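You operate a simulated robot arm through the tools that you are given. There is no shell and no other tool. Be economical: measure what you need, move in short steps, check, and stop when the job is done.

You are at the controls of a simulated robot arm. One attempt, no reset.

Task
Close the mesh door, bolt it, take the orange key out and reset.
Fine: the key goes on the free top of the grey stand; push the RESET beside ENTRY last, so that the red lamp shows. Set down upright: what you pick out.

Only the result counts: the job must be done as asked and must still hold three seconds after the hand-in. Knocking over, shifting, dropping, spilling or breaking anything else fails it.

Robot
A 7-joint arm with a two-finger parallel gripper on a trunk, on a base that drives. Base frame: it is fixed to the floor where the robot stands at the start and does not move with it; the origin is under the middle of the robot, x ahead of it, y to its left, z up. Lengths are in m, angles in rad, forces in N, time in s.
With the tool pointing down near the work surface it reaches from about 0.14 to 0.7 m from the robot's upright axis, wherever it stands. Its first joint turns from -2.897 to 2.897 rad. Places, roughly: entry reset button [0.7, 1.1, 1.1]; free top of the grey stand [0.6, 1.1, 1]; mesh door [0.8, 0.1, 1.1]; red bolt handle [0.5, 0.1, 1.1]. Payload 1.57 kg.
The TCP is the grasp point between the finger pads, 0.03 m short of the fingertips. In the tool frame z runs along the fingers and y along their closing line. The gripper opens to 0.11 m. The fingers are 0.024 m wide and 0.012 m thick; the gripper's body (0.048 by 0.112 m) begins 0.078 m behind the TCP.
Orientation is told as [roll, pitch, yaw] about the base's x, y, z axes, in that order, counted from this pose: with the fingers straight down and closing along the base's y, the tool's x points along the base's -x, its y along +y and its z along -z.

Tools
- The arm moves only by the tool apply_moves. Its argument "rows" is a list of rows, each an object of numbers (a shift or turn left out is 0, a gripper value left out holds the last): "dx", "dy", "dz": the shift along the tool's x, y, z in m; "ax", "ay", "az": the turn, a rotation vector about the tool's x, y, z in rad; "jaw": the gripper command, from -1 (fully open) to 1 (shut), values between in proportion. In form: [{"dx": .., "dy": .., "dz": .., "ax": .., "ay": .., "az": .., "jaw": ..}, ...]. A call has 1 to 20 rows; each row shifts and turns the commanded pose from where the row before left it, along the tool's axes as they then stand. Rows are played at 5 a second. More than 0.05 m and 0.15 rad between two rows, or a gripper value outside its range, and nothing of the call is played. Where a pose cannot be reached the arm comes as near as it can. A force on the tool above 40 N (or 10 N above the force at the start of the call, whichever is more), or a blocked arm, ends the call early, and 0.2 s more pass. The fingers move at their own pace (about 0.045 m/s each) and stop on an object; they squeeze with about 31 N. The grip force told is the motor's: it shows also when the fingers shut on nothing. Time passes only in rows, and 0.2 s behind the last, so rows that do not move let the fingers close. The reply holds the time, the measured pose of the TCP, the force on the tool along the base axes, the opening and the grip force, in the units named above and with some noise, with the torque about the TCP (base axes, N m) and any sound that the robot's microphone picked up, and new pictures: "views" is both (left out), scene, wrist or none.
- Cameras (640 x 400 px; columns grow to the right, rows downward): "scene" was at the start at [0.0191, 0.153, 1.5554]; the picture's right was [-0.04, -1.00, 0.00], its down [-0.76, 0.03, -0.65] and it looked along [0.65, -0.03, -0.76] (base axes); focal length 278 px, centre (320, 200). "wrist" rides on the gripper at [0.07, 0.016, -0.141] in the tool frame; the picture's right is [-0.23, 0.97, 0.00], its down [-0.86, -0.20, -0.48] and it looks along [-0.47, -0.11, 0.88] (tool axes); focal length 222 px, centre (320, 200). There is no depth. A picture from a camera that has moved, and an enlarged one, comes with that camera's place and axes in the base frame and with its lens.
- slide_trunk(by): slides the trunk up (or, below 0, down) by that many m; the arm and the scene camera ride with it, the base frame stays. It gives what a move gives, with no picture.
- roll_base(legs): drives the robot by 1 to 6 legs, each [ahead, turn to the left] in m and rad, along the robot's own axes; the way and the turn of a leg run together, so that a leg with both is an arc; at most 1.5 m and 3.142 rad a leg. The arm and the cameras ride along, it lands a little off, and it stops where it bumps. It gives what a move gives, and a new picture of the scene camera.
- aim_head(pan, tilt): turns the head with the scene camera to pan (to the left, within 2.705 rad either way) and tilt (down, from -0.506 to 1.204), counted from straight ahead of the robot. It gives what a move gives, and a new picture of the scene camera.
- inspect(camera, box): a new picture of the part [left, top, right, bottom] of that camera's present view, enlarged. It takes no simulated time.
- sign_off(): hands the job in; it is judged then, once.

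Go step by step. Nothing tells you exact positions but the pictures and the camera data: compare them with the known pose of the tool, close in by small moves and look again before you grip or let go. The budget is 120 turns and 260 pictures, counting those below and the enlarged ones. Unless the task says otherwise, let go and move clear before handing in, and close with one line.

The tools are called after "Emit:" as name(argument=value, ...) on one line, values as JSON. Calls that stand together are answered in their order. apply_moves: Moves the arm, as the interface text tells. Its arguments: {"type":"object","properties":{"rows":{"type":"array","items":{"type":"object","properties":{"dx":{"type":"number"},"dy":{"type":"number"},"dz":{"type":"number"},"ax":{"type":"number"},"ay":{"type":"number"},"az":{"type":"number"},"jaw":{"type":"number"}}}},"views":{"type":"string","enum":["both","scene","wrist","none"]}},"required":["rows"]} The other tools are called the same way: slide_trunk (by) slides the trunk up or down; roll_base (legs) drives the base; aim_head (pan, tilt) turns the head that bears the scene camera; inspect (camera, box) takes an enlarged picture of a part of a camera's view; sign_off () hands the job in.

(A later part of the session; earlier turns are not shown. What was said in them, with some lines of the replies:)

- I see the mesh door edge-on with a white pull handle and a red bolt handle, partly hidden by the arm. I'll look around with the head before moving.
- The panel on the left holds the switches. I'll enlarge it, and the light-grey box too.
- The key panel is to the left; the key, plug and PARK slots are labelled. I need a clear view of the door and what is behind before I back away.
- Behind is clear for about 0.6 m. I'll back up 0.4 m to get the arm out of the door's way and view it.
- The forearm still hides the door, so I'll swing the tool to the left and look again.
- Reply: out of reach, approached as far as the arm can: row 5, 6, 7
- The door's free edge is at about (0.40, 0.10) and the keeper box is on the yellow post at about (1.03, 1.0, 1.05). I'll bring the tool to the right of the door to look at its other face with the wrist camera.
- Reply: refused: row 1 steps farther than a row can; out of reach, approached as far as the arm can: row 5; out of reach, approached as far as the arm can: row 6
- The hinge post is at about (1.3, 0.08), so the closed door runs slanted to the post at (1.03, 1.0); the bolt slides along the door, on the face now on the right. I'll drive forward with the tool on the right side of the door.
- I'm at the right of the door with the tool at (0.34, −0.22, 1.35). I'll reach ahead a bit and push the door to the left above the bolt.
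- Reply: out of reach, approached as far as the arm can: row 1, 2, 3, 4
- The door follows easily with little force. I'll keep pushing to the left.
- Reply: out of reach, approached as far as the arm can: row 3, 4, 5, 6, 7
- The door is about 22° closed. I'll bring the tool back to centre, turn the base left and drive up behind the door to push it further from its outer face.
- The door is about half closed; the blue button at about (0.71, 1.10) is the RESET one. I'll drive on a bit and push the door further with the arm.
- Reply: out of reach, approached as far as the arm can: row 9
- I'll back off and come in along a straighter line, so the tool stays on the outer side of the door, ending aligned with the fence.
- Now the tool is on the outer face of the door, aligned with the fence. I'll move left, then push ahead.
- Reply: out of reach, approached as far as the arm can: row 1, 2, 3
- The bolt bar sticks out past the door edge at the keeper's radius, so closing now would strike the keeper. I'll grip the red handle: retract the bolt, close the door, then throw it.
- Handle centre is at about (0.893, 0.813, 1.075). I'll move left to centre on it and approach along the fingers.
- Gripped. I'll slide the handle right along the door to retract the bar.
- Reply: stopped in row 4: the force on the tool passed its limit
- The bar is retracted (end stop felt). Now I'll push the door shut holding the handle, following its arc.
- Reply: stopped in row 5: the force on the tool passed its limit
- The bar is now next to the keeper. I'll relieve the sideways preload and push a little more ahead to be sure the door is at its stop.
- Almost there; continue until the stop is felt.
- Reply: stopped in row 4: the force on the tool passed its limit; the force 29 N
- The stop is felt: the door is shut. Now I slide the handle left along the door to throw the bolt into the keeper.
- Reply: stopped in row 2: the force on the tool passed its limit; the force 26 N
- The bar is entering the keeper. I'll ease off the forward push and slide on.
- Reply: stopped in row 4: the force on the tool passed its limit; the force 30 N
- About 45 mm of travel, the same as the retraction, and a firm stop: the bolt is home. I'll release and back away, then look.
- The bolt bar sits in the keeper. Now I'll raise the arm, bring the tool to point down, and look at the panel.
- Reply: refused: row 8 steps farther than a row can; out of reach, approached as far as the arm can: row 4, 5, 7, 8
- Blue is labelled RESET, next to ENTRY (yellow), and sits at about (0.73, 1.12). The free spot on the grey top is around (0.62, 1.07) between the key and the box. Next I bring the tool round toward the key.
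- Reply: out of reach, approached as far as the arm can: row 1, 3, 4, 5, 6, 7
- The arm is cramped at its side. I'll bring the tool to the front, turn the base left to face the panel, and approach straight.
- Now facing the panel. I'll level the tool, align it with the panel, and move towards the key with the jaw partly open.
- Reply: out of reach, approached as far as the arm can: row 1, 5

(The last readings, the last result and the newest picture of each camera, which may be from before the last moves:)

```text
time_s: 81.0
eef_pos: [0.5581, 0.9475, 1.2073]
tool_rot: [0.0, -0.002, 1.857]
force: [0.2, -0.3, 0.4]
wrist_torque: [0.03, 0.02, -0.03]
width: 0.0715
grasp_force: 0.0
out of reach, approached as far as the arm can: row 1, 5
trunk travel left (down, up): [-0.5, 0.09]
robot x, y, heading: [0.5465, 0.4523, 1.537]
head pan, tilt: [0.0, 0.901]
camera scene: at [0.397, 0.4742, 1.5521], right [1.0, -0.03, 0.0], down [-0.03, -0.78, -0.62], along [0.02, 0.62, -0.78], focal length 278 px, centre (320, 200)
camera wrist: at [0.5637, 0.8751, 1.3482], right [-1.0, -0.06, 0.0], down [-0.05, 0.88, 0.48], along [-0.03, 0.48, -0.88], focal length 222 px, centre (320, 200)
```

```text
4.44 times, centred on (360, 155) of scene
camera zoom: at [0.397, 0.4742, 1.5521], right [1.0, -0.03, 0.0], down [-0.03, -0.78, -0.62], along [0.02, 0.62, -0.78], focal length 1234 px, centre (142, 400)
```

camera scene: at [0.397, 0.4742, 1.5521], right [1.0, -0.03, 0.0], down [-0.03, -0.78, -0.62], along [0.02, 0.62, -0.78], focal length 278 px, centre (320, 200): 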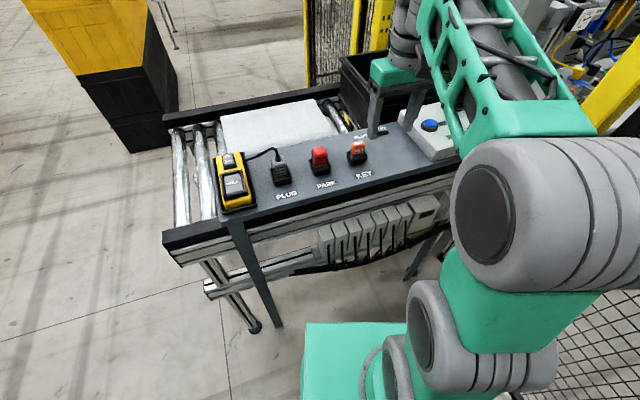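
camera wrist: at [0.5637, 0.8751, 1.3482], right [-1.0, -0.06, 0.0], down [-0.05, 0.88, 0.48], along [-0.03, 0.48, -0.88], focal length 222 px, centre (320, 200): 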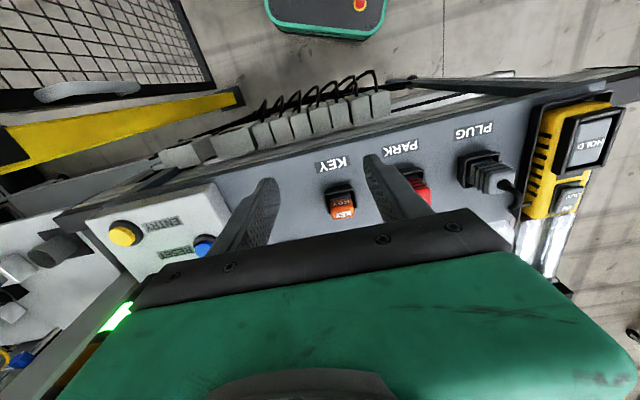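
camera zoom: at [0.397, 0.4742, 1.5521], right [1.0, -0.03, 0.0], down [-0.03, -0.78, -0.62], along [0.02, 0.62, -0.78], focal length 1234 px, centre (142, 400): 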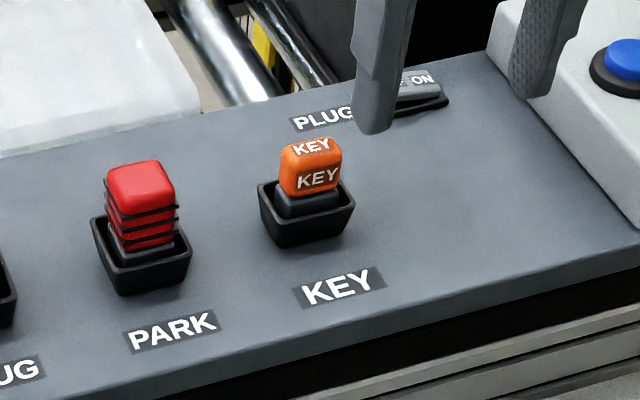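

Key top centre at about (0.518, 1.052, 1.064). I'll move above it and descend part way.

Emit:
apply_moves(rows=[{"dx": -0.04, "dy": 0.003}, {"dx": -0.04, "dy": 0.003}, {"dx": -0.0315, "dy": 0.003}, {"dz": 0.035}, {"dz": 0.035}, {"dz": 0.03}], views="both")

Emit:
inspect(camera="scene", box=[300, 90, 440, 195])

```text
time_s: 82.4
eef_pos: [0.5233, 1.0499, 1.1056]
tool_rot: [-0.001, -0.003, 1.858]
force: [-1.4, 0.6, -0.5]
wrist_torque: [-0.01, -0.04, 0.03]
width: 0.0714
grasp_force: 0.1
trunk travel left (down, up): [-0.5, 0.09]
robot x, y, heading: [0.5492, 0.4511, 1.533]
head pan, tilt: [0.0, 0.901]
camera scene: at [0.397, 0.4745, 1.5522], right [1.0, -0.03, 0.0], down [-0.03, -0.78, -0.62], along [0.02, 0.62, -0.78], focal length 278 px, centre (320, 200)
camera wrist: at [0.5277, 0.9789, 1.2473], right [-1.0, -0.06, 0.0], down [-0.05, 0.88, 0.48], along [-0.03, 0.48, -0.88], focal length 222 px, centre (320, 200)
```

scene: 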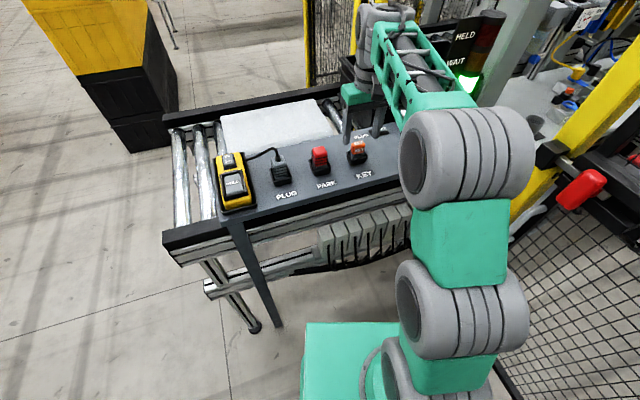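
wrist: 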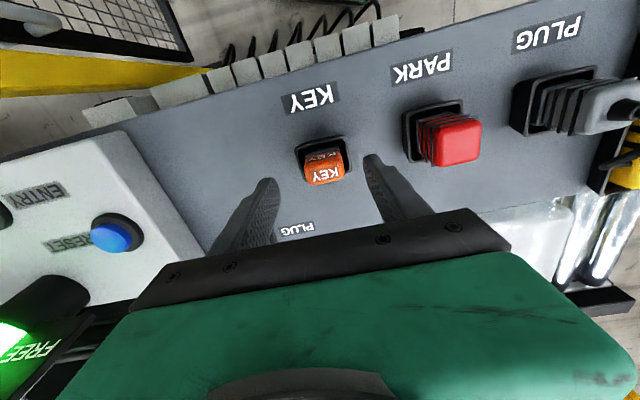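

```text
3.81 times, centred on (370, 142) of scene
camera zoom: at [0.397, 0.4745, 1.5522], right [1.0, -0.03, 0.0], down [-0.03, -0.78, -0.62], along [0.02, 0.62, -0.78], focal length 1058 px, centre (130, 419)
```

zoom: 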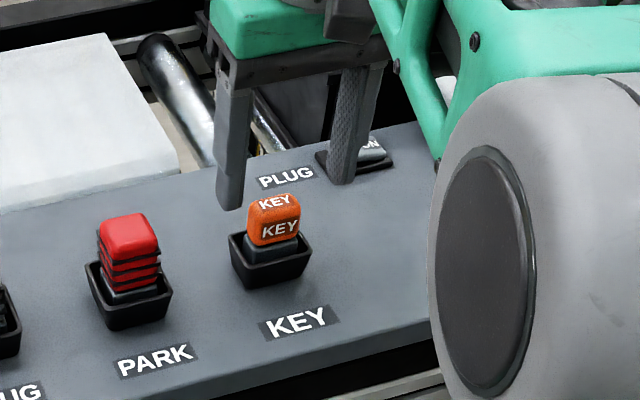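

Emit:
apply_moves(rows=[{"dy": 0.0045, "dx": -0.002}, {"dz": 0.02}, {"dz": 0.02}], views="both")

Emit:
inspect(camera="wrist", box=[200, 90, 440, 250])

Emit:
inspect(camera="scene", box=[310, 90, 420, 180])

```text
time_s: 83.2
eef_pos: [0.5175, 1.0499, 1.0649]
tool_rot: [0.001, -0.001, 1.857]
force: [0.2, -0.1, 0.0]
wrist_torque: [-0.04, -0.01, 0.0]
width: 0.0716
grasp_force: 0.1
trunk travel left (down, up): [-0.5, 0.09]
robot x, y, heading: [0.5529, 0.4497, 1.53]
head pan, tilt: [0.0, 0.901]
camera scene: at [0.3971, 0.4743, 1.5522], right [1.0, -0.03, 0.0], down [-0.03, -0.78, -0.62], along [0.02, 0.62, -0.78], focal length 278 px, centre (320, 200)
camera wrist: at [0.5212, 0.9798, 1.2065], right [-1.0, -0.06, 0.0], down [-0.05, 0.88, 0.48], along [-0.03, 0.48, -0.88], focal length 222 px, centre (320, 200)
```

scene: 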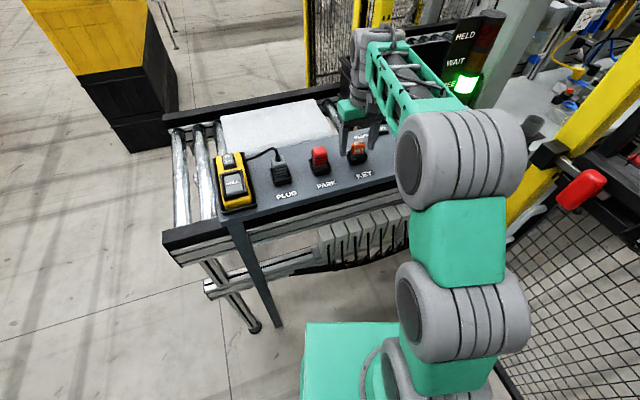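
wrist: 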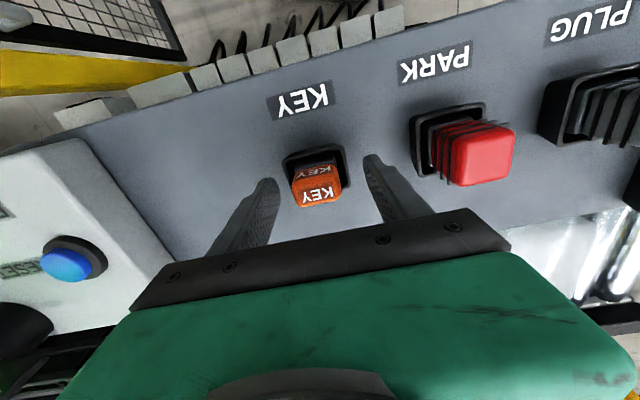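

```text
2.50 times, centred on (320, 170) of wrist
camera zoom: at [0.5212, 0.9798, 1.2065], right [-1.0, -0.06, 0.0], down [-0.05, 0.88, 0.48], along [-0.03, 0.48, -0.88], focal length 555 px, centre (320, 275)
```

zoom: 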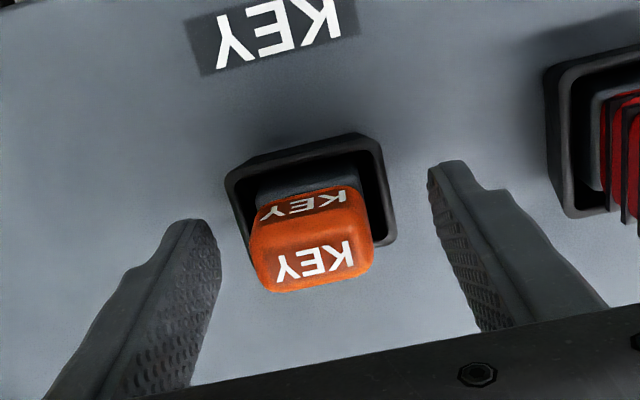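

```text
4.44 times, centred on (365, 135) of scene
camera zoom: at [0.3971, 0.4743, 1.5522], right [1.0, -0.03, 0.0], down [-0.03, -0.78, -0.62], along [0.02, 0.62, -0.78], focal length 1234 px, centre (120, 489)
```

zoom: 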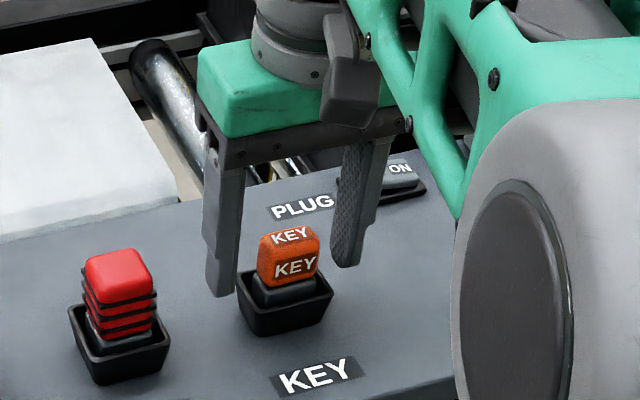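

Well aligned. Lower 3 mm and close on the orange part.

Emit:
apply_moves(rows=[{"dz": 0.003, "dx": -0.002}, {"jaw": 0.2}, {"jaw": 1}, {}, {}, {}, {}], views="wrist")

Emit:
inspect(camera="scene", box=[310, 90, 420, 180])

```text
time_s: 84.8
eef_pos: [0.5163, 1.0526, 1.0617]
tool_rot: [0.0, -0.002, 1.857]
force: [3.4, 1.1, -0.3]
wrist_torque: [0.02, -0.2, 0.06]
width: 0.035
grasp_force: 31.4
trunk travel left (down, up): [-0.5, 0.09]
robot x, y, heading: [0.5484, 0.4535, 1.536]
head pan, tilt: [0.0, 0.901]
camera wrist: at [0.5213, 0.9816, 1.203], right [-1.0, -0.06, 0.0], down [-0.05, 0.88, 0.48], along [-0.03, 0.48, -0.88], focal length 222 px, centre (320, 200)
```

wrist: 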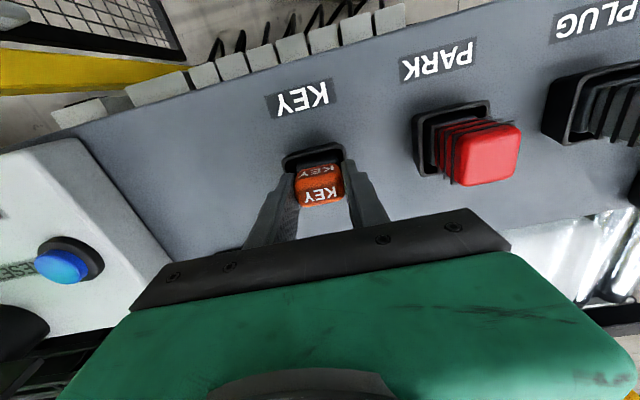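

```text
4.44 times, centred on (365, 135) of scene
camera zoom: at [0.3975, 0.4744, 1.5522], right [1.0, -0.04, 0.0], down [-0.03, -0.78, -0.62], along [0.02, 0.62, -0.78], focal length 1234 px, centre (120, 489)
```

zoom: 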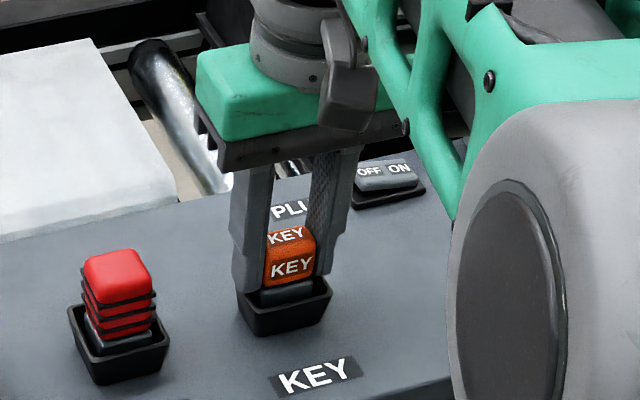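

Gripped at 35 mm width. Lift straight up slowly.

Emit:
apply_moves(rows=[{"dz": -0.01}, {"dz": -0.01}, {"dz": -0.015}, {"dz": -0.02}, {"dz": -0.02}, {"dz": -0.025}], views="both")

Emit:
inspect(camera="scene", box=[310, 60, 440, 180])

```text
time_s: 86.2
eef_pos: [0.5153, 1.0492, 1.1625]
tool_rot: [0.0, 0.002, 1.857]
force: [0.8, -0.1, 0.1]
wrist_torque: [0.0, 0.03, -0.01]
width: 0.0352
grasp_force: 30.9
trunk travel left (down, up): [-0.5, 0.09]
robot x, y, heading: [0.5497, 0.4472, 1.538]
head pan, tilt: [0.0, 0.901]
camera scene: at [0.3971, 0.4741, 1.5521], right [1.0, -0.04, 0.0], down [-0.03, -0.78, -0.62], along [0.02, 0.62, -0.78], focal length 278 px, centre (320, 200)
camera wrist: at [0.5204, 0.979, 1.3038], right [-1.0, -0.06, 0.0], down [-0.05, 0.88, 0.48], along [-0.03, 0.48, -0.88], focal length 222 px, centre (320, 200)
```

scene: 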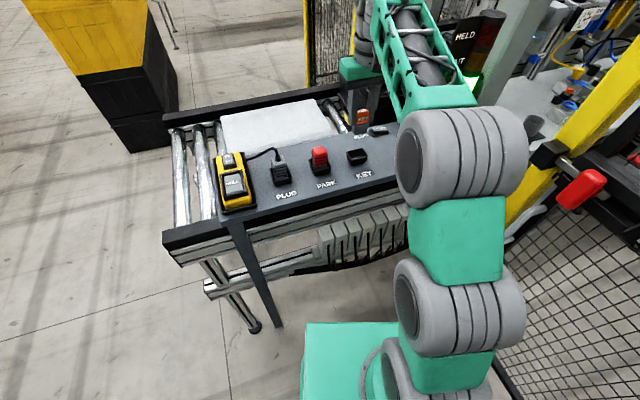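
wrist: 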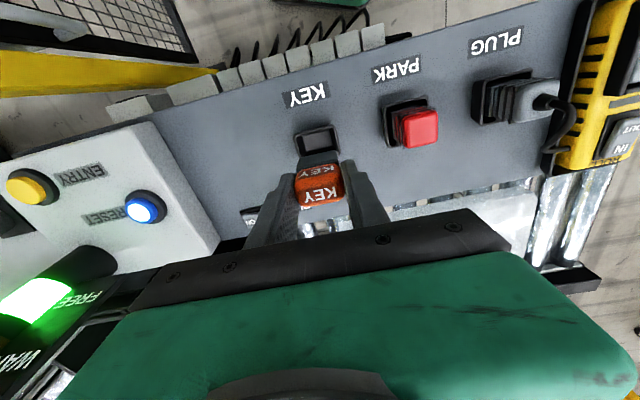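

```text
3.33 times, centred on (375, 120) of scene
camera zoom: at [0.3971, 0.4741, 1.5521], right [1.0, -0.04, 0.0], down [-0.03, -0.78, -0.62], along [0.02, 0.62, -0.78], focal length 926 px, centre (137, 467)
```

zoom: 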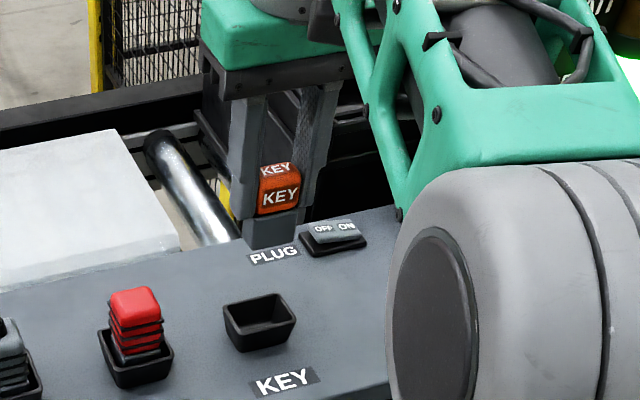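

The key is out, and the blue button is now lit. I'll carry the key to the free top at about (0.615, 1.075) and lower it.

Emit:
apply_moves(rows=[{"dy": -0.035, "dx": 0.001}, {"dy": -0.035, "dx": 0.001}, {"dy": -0.033, "dx": 0.001}, {"dz": 0.03}, {"dz": 0.03}], views="both")

Emit:
inspect(camera="wrist", box=[180, 80, 420, 260])

```text
time_s: 87.4
eef_pos: [0.6165, 1.0778, 1.1002]
tool_rot: [-0.001, -0.003, 1.856]
force: [0.1, 0.7, -1.0]
wrist_torque: [0.01, -0.01, -0.02]
width: 0.0352
grasp_force: 31.5
trunk travel left (down, up): [-0.5, 0.09]
robot x, y, heading: [0.5496, 0.4491, 1.541]
head pan, tilt: [0.0, 0.901]
camera scene: at [0.3969, 0.4742, 1.5522], right [1.0, -0.03, 0.0], down [-0.03, -0.78, -0.62], along [0.02, 0.62, -0.78], focal length 278 px, centre (320, 200)
camera wrist: at [0.6196, 1.0077, 1.2418], right [-1.0, -0.06, 0.0], down [-0.05, 0.88, 0.48], along [-0.03, 0.48, -0.88], focal length 222 px, centre (320, 200)
```

scene: 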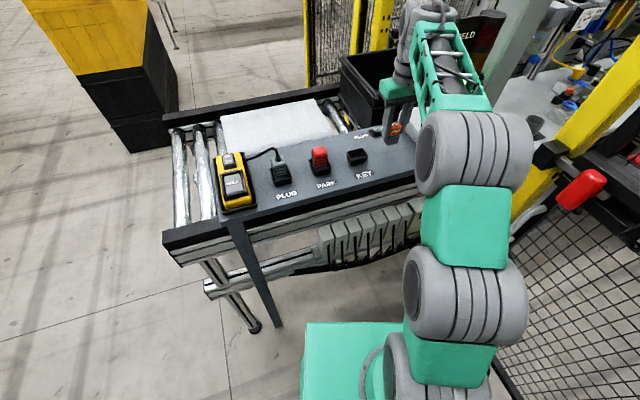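
wrist: 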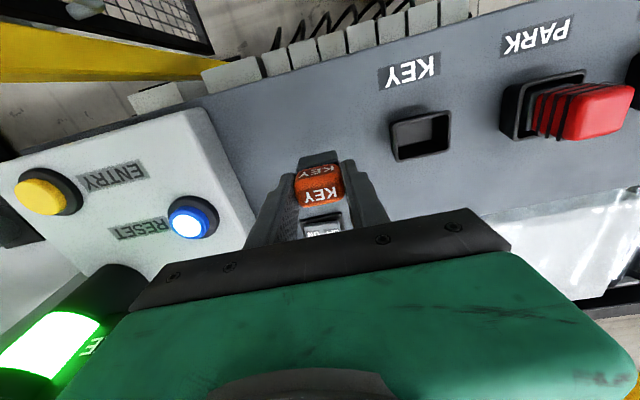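

```text
2.22 times, centred on (300, 170) of wrist
camera zoom: at [0.6196, 1.0077, 1.2418], right [-1.0, -0.06, 0.0], down [-0.05, 0.88, 0.48], along [-0.03, 0.48, -0.88], focal length 494 px, centre (364, 267)
```

zoom: 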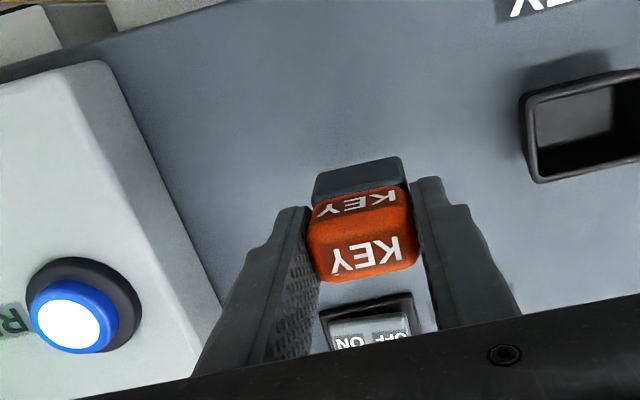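

Emit:
apply_moves(rows=[{"dz": 0.015}, {"dz": 0.012}, {"dz": 0.004}, {"dz": 0.003}, {"dz": 0.003}, {}], views="wrist")

Emit:
inspect(camera="scene", box=[330, 80, 450, 170])

```text
time_s: 88.8
eef_pos: [0.6136, 1.0782, 1.0653]
tool_rot: [-0.001, -0.002, 1.856]
force: [-0.6, 0.0, -0.9]
wrist_torque: [0.0, 0.01, 0.03]
width: 0.0354
grasp_force: 30.7
trunk travel left (down, up): [-0.5, 0.09]
robot x, y, heading: [0.5528, 0.4538, 1.533]
head pan, tilt: [0.0, 0.901]
camera wrist: at [0.6184, 1.0068, 1.2062], right [-1.0, -0.06, 0.0], down [-0.05, 0.88, 0.48], along [-0.03, 0.48, -0.88], focal length 222 px, centre (320, 200)
```

wrist: 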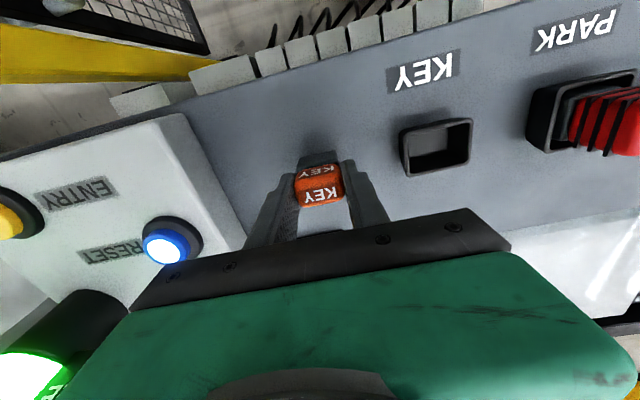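

```text
4.44 times, centred on (390, 125) of scene
camera zoom: at [0.3971, 0.4741, 1.5521], right [1.0, -0.03, 0.0], down [-0.03, -0.78, -0.62], along [0.02, 0.62, -0.78], focal length 1234 px, centre (9, 533)
```

zoom: 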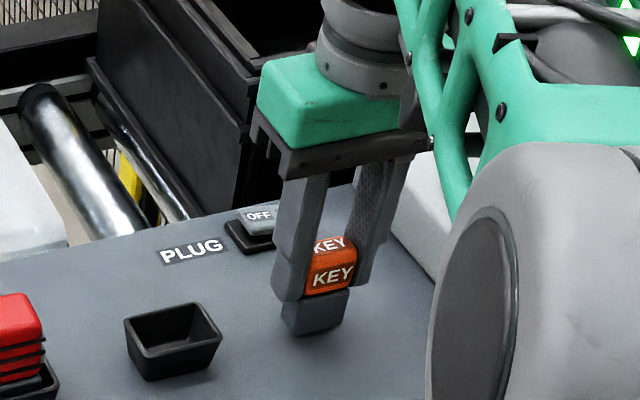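

No contact yet at 1.065; continue down in small steps.

Emit:
apply_moves(rows=[{"dz": 0.002}, {"dz": 0.002}, {"dz": 0.002}, {}], views="none")

Emit:
inspect(camera="scene", box=[370, 100, 430, 160])

```text
time_s: 89.8
eef_pos: [0.6146, 1.077, 1.0588]
tool_rot: [-0.002, -0.001, 1.857]
force: [0.2, -0.4, 0.1]
wrist_torque: [0.01, -0.01, 0.02]
width: 0.0354
grasp_force: 31.1
trunk travel left (down, up): [-0.5, 0.09]
robot x, y, heading: [0.5481, 0.4493, 1.536]
head pan, tilt: [0.0, 0.901]
```

```text
6.67 times, centred on (400, 130) of scene
camera zoom: at [0.3971, 0.4742, 1.5521], right [1.0, -0.03, 0.0], down [-0.03, -0.78, -0.62], along [0.02, 0.62, -0.78], focal length 1851 px, centre (-213, 667)
```

zoom: 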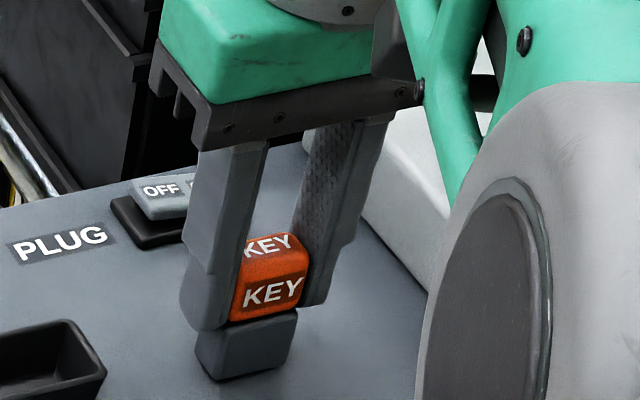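

Emit:
apply_moves(rows=[{"dz": 0.0015}, {"dz": 0.0015}, {}], views="none")

Emit:
inspect(camera="scene", box=[370, 100, 430, 160])

```text
time_s: 90.6
eef_pos: [0.6153, 1.0778, 1.0572]
tool_rot: [-0.002, -0.002, 1.858]
force: [0.8, -1.7, 8.8]
wrist_torque: [-0.14, -0.01, -0.03]
width: 0.0351
grasp_force: 31.5
trunk travel left (down, up): [-0.5, 0.09]
robot x, y, heading: [0.5475, 0.4491, 1.538]
head pan, tilt: [0.0, 0.901]
```

```text
6.67 times, centred on (400, 130) of scene
camera zoom: at [0.3971, 0.4732, 1.5523], right [1.0, -0.04, 0.0], down [-0.03, -0.78, -0.62], along [0.02, 0.62, -0.78], focal length 1851 px, centre (-213, 667)
```

zoom: 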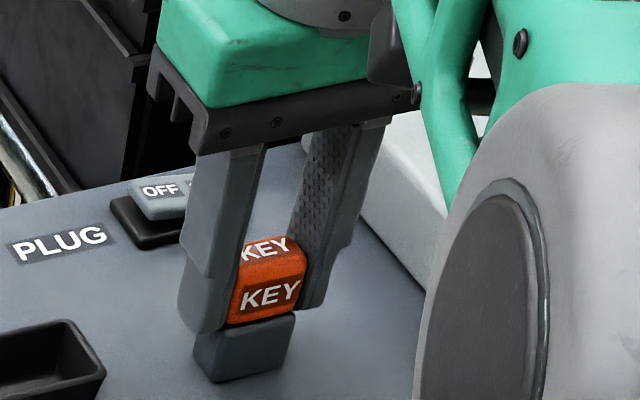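

Contact: 9 N upward. I'll ease up 1 mm, open gently, and rise.

Emit:
apply_moves(rows=[{"dz": -0.001}, {"jaw": 0.25}, {"jaw": 0.1}, {"jaw": -0.1}, {"jaw": -0.2}, {"dz": -0.02}, {"dz": -0.03}, {"dz": -0.04}, {"dz": -0.03}], views="both")

Emit:
inspect(camera="scene", box=[340, 80, 460, 170])

```text
time_s: 92.6
eef_pos: [0.6131, 1.0778, 1.1773]
tool_rot: [0.002, -0.001, 1.856]
force: [0.7, 0.1, 0.1]
wrist_torque: [0.01, 0.03, -0.01]
width: 0.0659
grasp_force: 0.1
trunk travel left (down, up): [-0.5, 0.09]
robot x, y, heading: [0.5473, 0.4515, 1.532]
head pan, tilt: [0.0, 0.901]
camera scene: at [0.3971, 0.474, 1.5521], right [1.0, -0.03, 0.0], down [-0.03, -0.78, -0.62], along [0.02, 0.62, -0.78], focal length 278 px, centre (320, 200)
camera wrist: at [0.618, 1.0076, 1.3191], right [-1.0, -0.06, 0.0], down [-0.05, 0.88, 0.48], along [-0.03, 0.48, -0.88], focal length 222 px, centre (320, 200)
```

scene: 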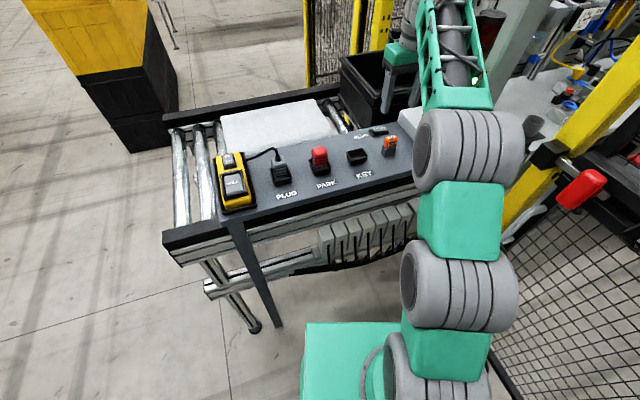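
wrist: 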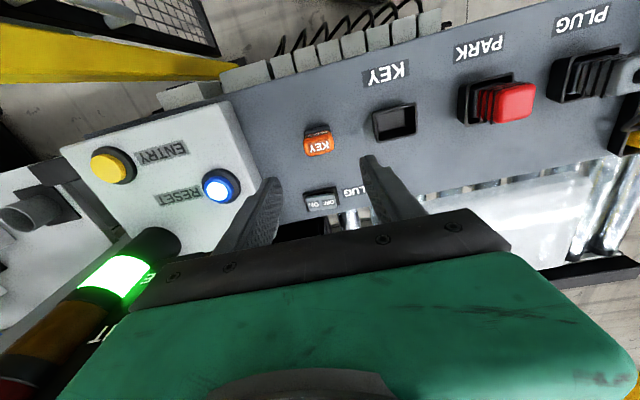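

```text
4.44 times, centred on (400, 125) of scene
camera zoom: at [0.3971, 0.474, 1.5521], right [1.0, -0.03, 0.0], down [-0.03, -0.78, -0.62], along [0.02, 0.62, -0.78], focal length 1234 px, centre (-36, 533)
```

zoom: 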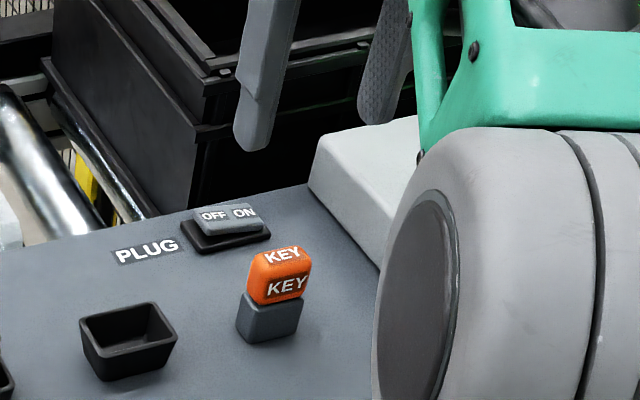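

The key stands upright on the free top. Next: close the fingers, tilt the tool slightly so the hand stays clear of the lamp tower, and move above the blue RESET at about (0.743, 1.139, 1.06).

Emit:
apply_moves(rows=[{"jaw": 1, "ay": -0.15}, {"ay": -0.15}, {"ay": -0.15}, {"dy": -0.036, "dx": -0.002, "dz": 0.001}, {"dy": -0.036, "dx": -0.002, "dz": 0.001}, {"dy": -0.036, "dx": -0.002, "dz": 0.001}, {"dy": -0.034, "dx": -0.002, "dz": 0.001}], views="both")

Emit:
inspect(camera="wrist", box=[180, 80, 440, 260])

```text
time_s: 94.2
eef_pos: [0.7432, 1.132, 1.2072]
tool_rot: [-0.003, -0.449, 1.858]
force: [-1.2, -0.2, -0.6]
wrist_torque: [0.06, -0.01, -0.01]
width: 0.0
grasp_force: 21.2
out of reach, approached as far as the arm can: row 3, 7
trunk travel left (down, up): [-0.5, 0.09]
robot x, y, heading: [0.549, 0.4509, 1.535]
head pan, tilt: [0.0, 0.901]
camera scene: at [0.3961, 0.4734, 1.5521], right [1.0, -0.04, 0.0], down [-0.03, -0.78, -0.62], along [0.02, 0.62, -0.78], focal length 278 px, centre (320, 200)
camera wrist: at [0.7628, 1.0086, 1.3031], right [-0.99, -0.08, 0.1], down [0.03, 0.59, 0.8], along [-0.12, 0.8, -0.59], focal length 222 px, centre (320, 200)
```

scene: 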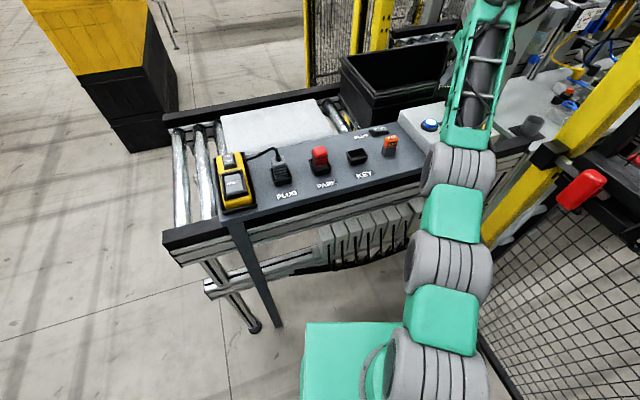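
wrist: 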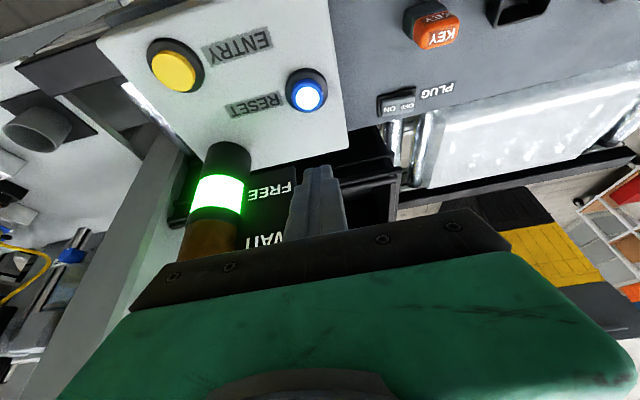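

```text
2.22 times, centred on (310, 170) of wrist
camera zoom: at [0.7628, 1.0086, 1.3031], right [-0.99, -0.08, 0.1], down [0.03, 0.59, 0.8], along [-0.12, 0.8, -0.59], focal length 494 px, centre (342, 267)
```

zoom: 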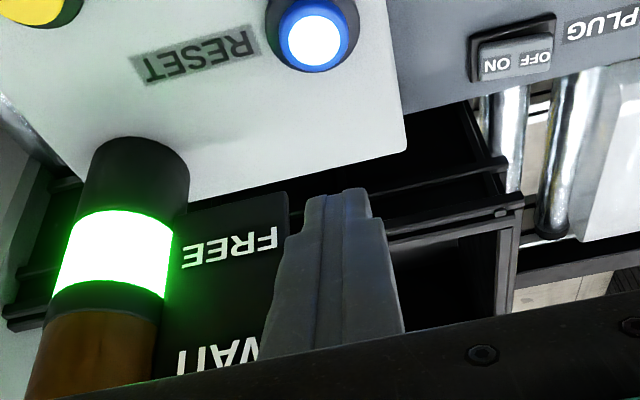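

The fingertip is right above the blue button. I'll descend straight down in steps.

Emit:
apply_moves(rows=[{"dy": -0.004}, {"dx": 0.0131, "dz": 0.027}, {"dx": 0.0131, "dz": 0.027}, {"dx": 0.0109, "dz": 0.0225}, {}], views="both")

Emit:
inspect(camera="wrist", box=[200, 80, 440, 260])

Emit:
inspect(camera="scene", box=[380, 80, 480, 170])

```text
time_s: 95.4
eef_pos: [0.7417, 1.1329, 1.1268]
tool_rot: [0.001, -0.446, 1.856]
force: [0.2, 0.7, 0.2]
wrist_torque: [0.01, 0.01, 0.02]
width: 0.0
grasp_force: 21.4
out of reach, approached as far as the arm can: row 1, 4
trunk travel left (down, up): [-0.5, 0.09]
robot x, y, heading: [0.5501, 0.4524, 1.534]
head pan, tilt: [0.0, 0.901]
camera scene: at [0.3972, 0.4744, 1.5522], right [1.0, -0.03, 0.0], down [-0.03, -0.78, -0.62], along [0.02, 0.62, -0.78], focal length 278 px, centre (320, 200)
camera wrist: at [0.763, 1.0113, 1.2251], right [-0.99, -0.08, 0.1], down [0.03, 0.6, 0.8], along [-0.12, 0.8, -0.59], focal length 222 px, centre (320, 200)
```

scene: 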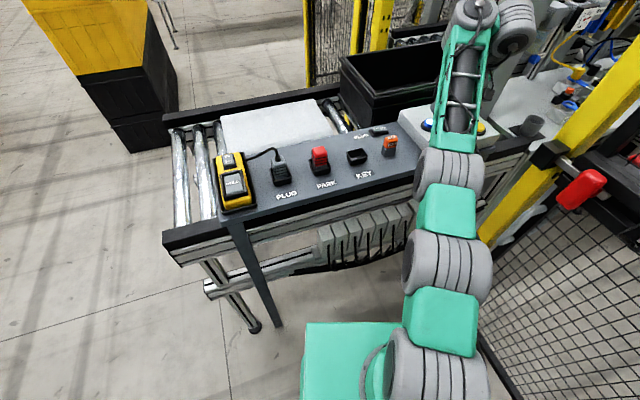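
wrist: 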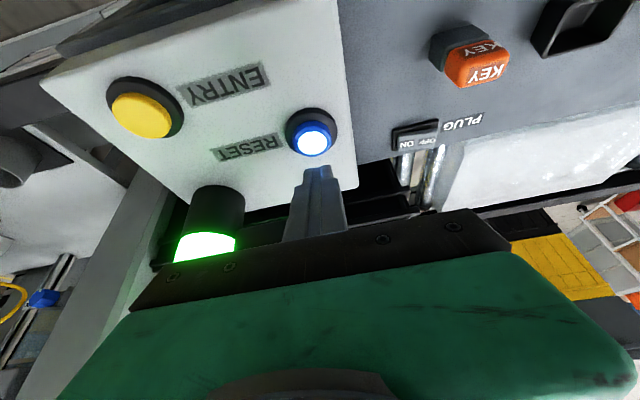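

```text
2.22 times, centred on (320, 170) of wrist
camera zoom: at [0.763, 1.0113, 1.2251], right [-0.99, -0.08, 0.1], down [0.03, 0.6, 0.8], along [-0.12, 0.8, -0.59], focal length 494 px, centre (320, 267)
```

zoom: 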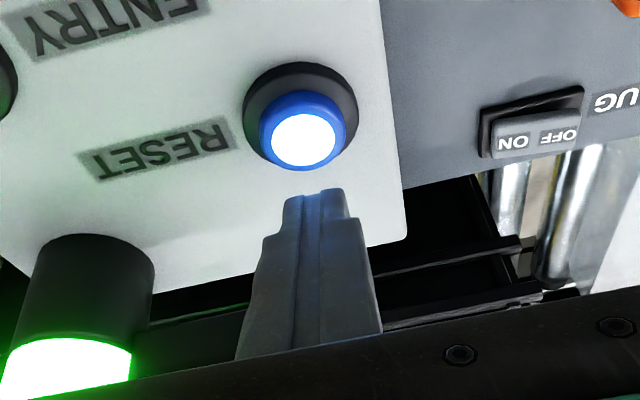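

```text
4.44 times, centred on (430, 125) of scene
camera zoom: at [0.3972, 0.4744, 1.5522], right [1.0, -0.03, 0.0], down [-0.03, -0.78, -0.62], along [0.02, 0.62, -0.78], focal length 1234 px, centre (-169, 533)
```

zoom: 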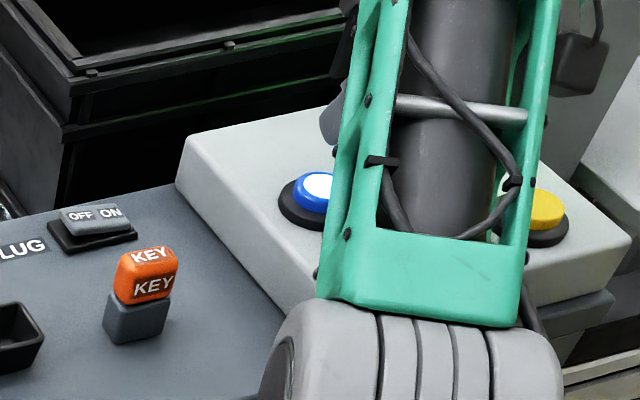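

Emit:
apply_moves(rows=[{"dy": -0.005}, {"dx": 0.0065, "dz": 0.0135}, {"dx": 0.0065, "dz": 0.0135}, {"dx": 0.0022, "dz": 0.0045}, {"dx": 0.0013, "dz": 0.0027}, {"dx": 0.0013, "dz": 0.0027}, {"dx": 0.0013, "dz": 0.0027}], views="both")

Emit:
inspect(camera="wrist", box=[200, 80, 440, 260])

```text
time_s: 97.0
eef_pos: [0.7506, 1.142, 1.0864]
tool_rot: [0.0, -0.454, 1.859]
force: [-2.5, -0.9, 8.6]
wrist_torque: [0.0, 0.05, -0.01]
width: 0.0
grasp_force: 21.2
out of reach, approached as far as the arm can: row 2, 3
trunk travel left (down, up): [-0.5, 0.09]
robot x, y, heading: [0.5476, 0.4479, 1.543]
head pan, tilt: [0.0, 0.901]
heard: click
camera scene: at [0.3966, 0.4732, 1.5522], right [1.0, -0.03, 0.0], down [-0.03, -0.78, -0.62], along [0.02, 0.62, -0.78], focal length 278 px, centre (320, 200)
camera wrist: at [0.7707, 1.0185, 1.1841], right [-0.99, -0.08, 0.1], down [0.03, 0.59, 0.8], along [-0.12, 0.8, -0.59], focal length 222 px, centre (320, 200)
```

scene: 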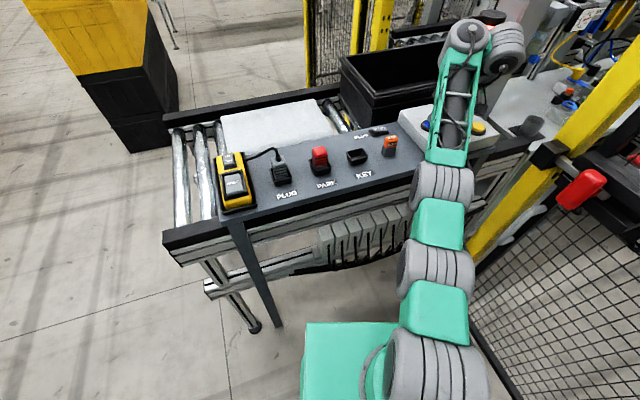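
wrist: 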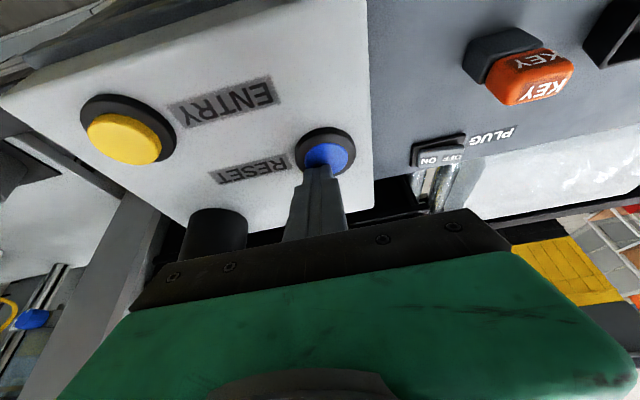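

```text
2.22 times, centred on (320, 170) of wrist
camera zoom: at [0.7707, 1.0185, 1.1841], right [-0.99, -0.08, 0.1], down [0.03, 0.59, 0.8], along [-0.12, 0.8, -0.59], focal length 494 px, centre (320, 267)
```

zoom: 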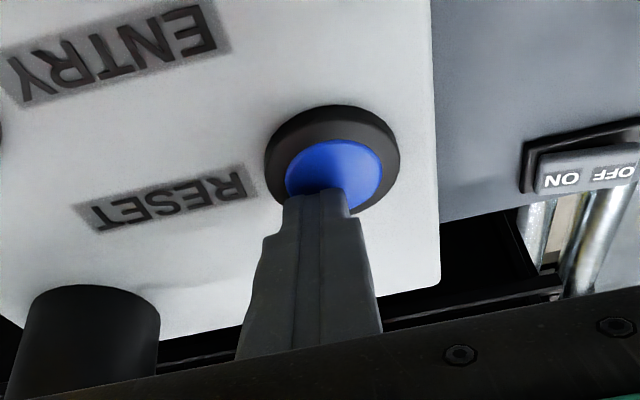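

A click was heard and the button lamp went out; green seems off. I'll lift off straight up and check the tower.

Emit:
apply_moves(rows=[{"dx": -0.0087, "dz": -0.018}, {"dx": -0.0131, "dz": -0.027}, {"dx": -0.0174, "dz": -0.036}, {"dx": -0.0174, "dz": -0.036}, {"dx": 0.03, "dz": -0.02}, {"dx": 0.03, "dz": -0.02}, {"dx": 0.03, "dz": -0.02}, {"dx": 0.03, "dz": -0.02}], views="both")

Emit:
aim_head(pan=-0.5, tilt=0.6)

```text
time_s: 98.8
eef_pos: [0.7995, 1.0057, 1.2563]
tool_rot: [0.0, -0.448, 1.857]
force: [-0.3, 0.3, 0.2]
wrist_torque: [0.0, 0.03, 0.01]
width: 0.0
grasp_force: 21.2
out of reach, approached as far as the arm can: row 4, 6, 7, 8
trunk travel left (down, up): [-0.5, 0.09]
robot x, y, heading: [0.5488, 0.4493, 1.539]
head pan, tilt: [0.0, 0.901]
camera scene: at [0.3973, 0.4737, 1.5521], right [1.0, -0.04, 0.0], down [-0.03, -0.78, -0.62], along [0.02, 0.62, -0.78], focal length 278 px, centre (320, 200)
camera wrist: at [0.8209, 0.8817, 1.3533], right [-0.99, -0.08, 0.1], down [0.03, 0.6, 0.8], along [-0.12, 0.8, -0.59], focal length 222 px, centre (320, 200)
```

scene: 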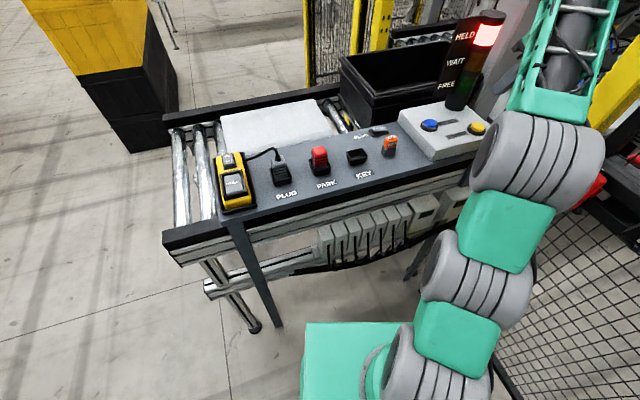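
wrist: 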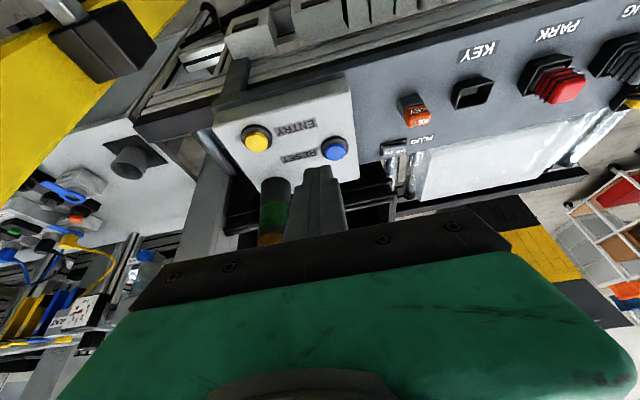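

```text
time_s: 99.7
eef_pos: [0.8009, 1.0045, 1.2555]
tool_rot: [0.001, -0.449, 1.856]
force: [-0.1, 0.7, 0.1]
wrist_torque: [0.05, -0.04, 0.01]
width: 0.0
grasp_force: 21.9
trunk travel left (down, up): [-0.5, 0.09]
robot x, y, heading: [0.55, 0.4548, 1.54]
head pan, tilt: [-0.499, 0.6]
camera scene: at [0.4394, 0.4747, 1.5769], right [0.86, -0.51, 0.0], down [-0.29, -0.49, -0.82], along [0.42, 0.71, -0.57], focal length 278 px, centre (320, 200)
```

scene: 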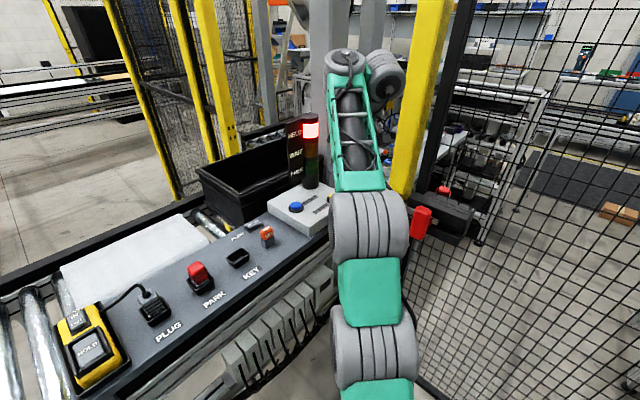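

The red HELD lamp is lit, the door is shut and bolted, the key stands upright on the grey top, and the arm is clear. I'm handing in.

Emit:
sign_off()

```text
The job is handed in.
```

The mesh door is closed and bolted, the orange key stands upright on the free grey top, and RESET beside ENTRY was pushed last. The red lamp was on at hand-in.
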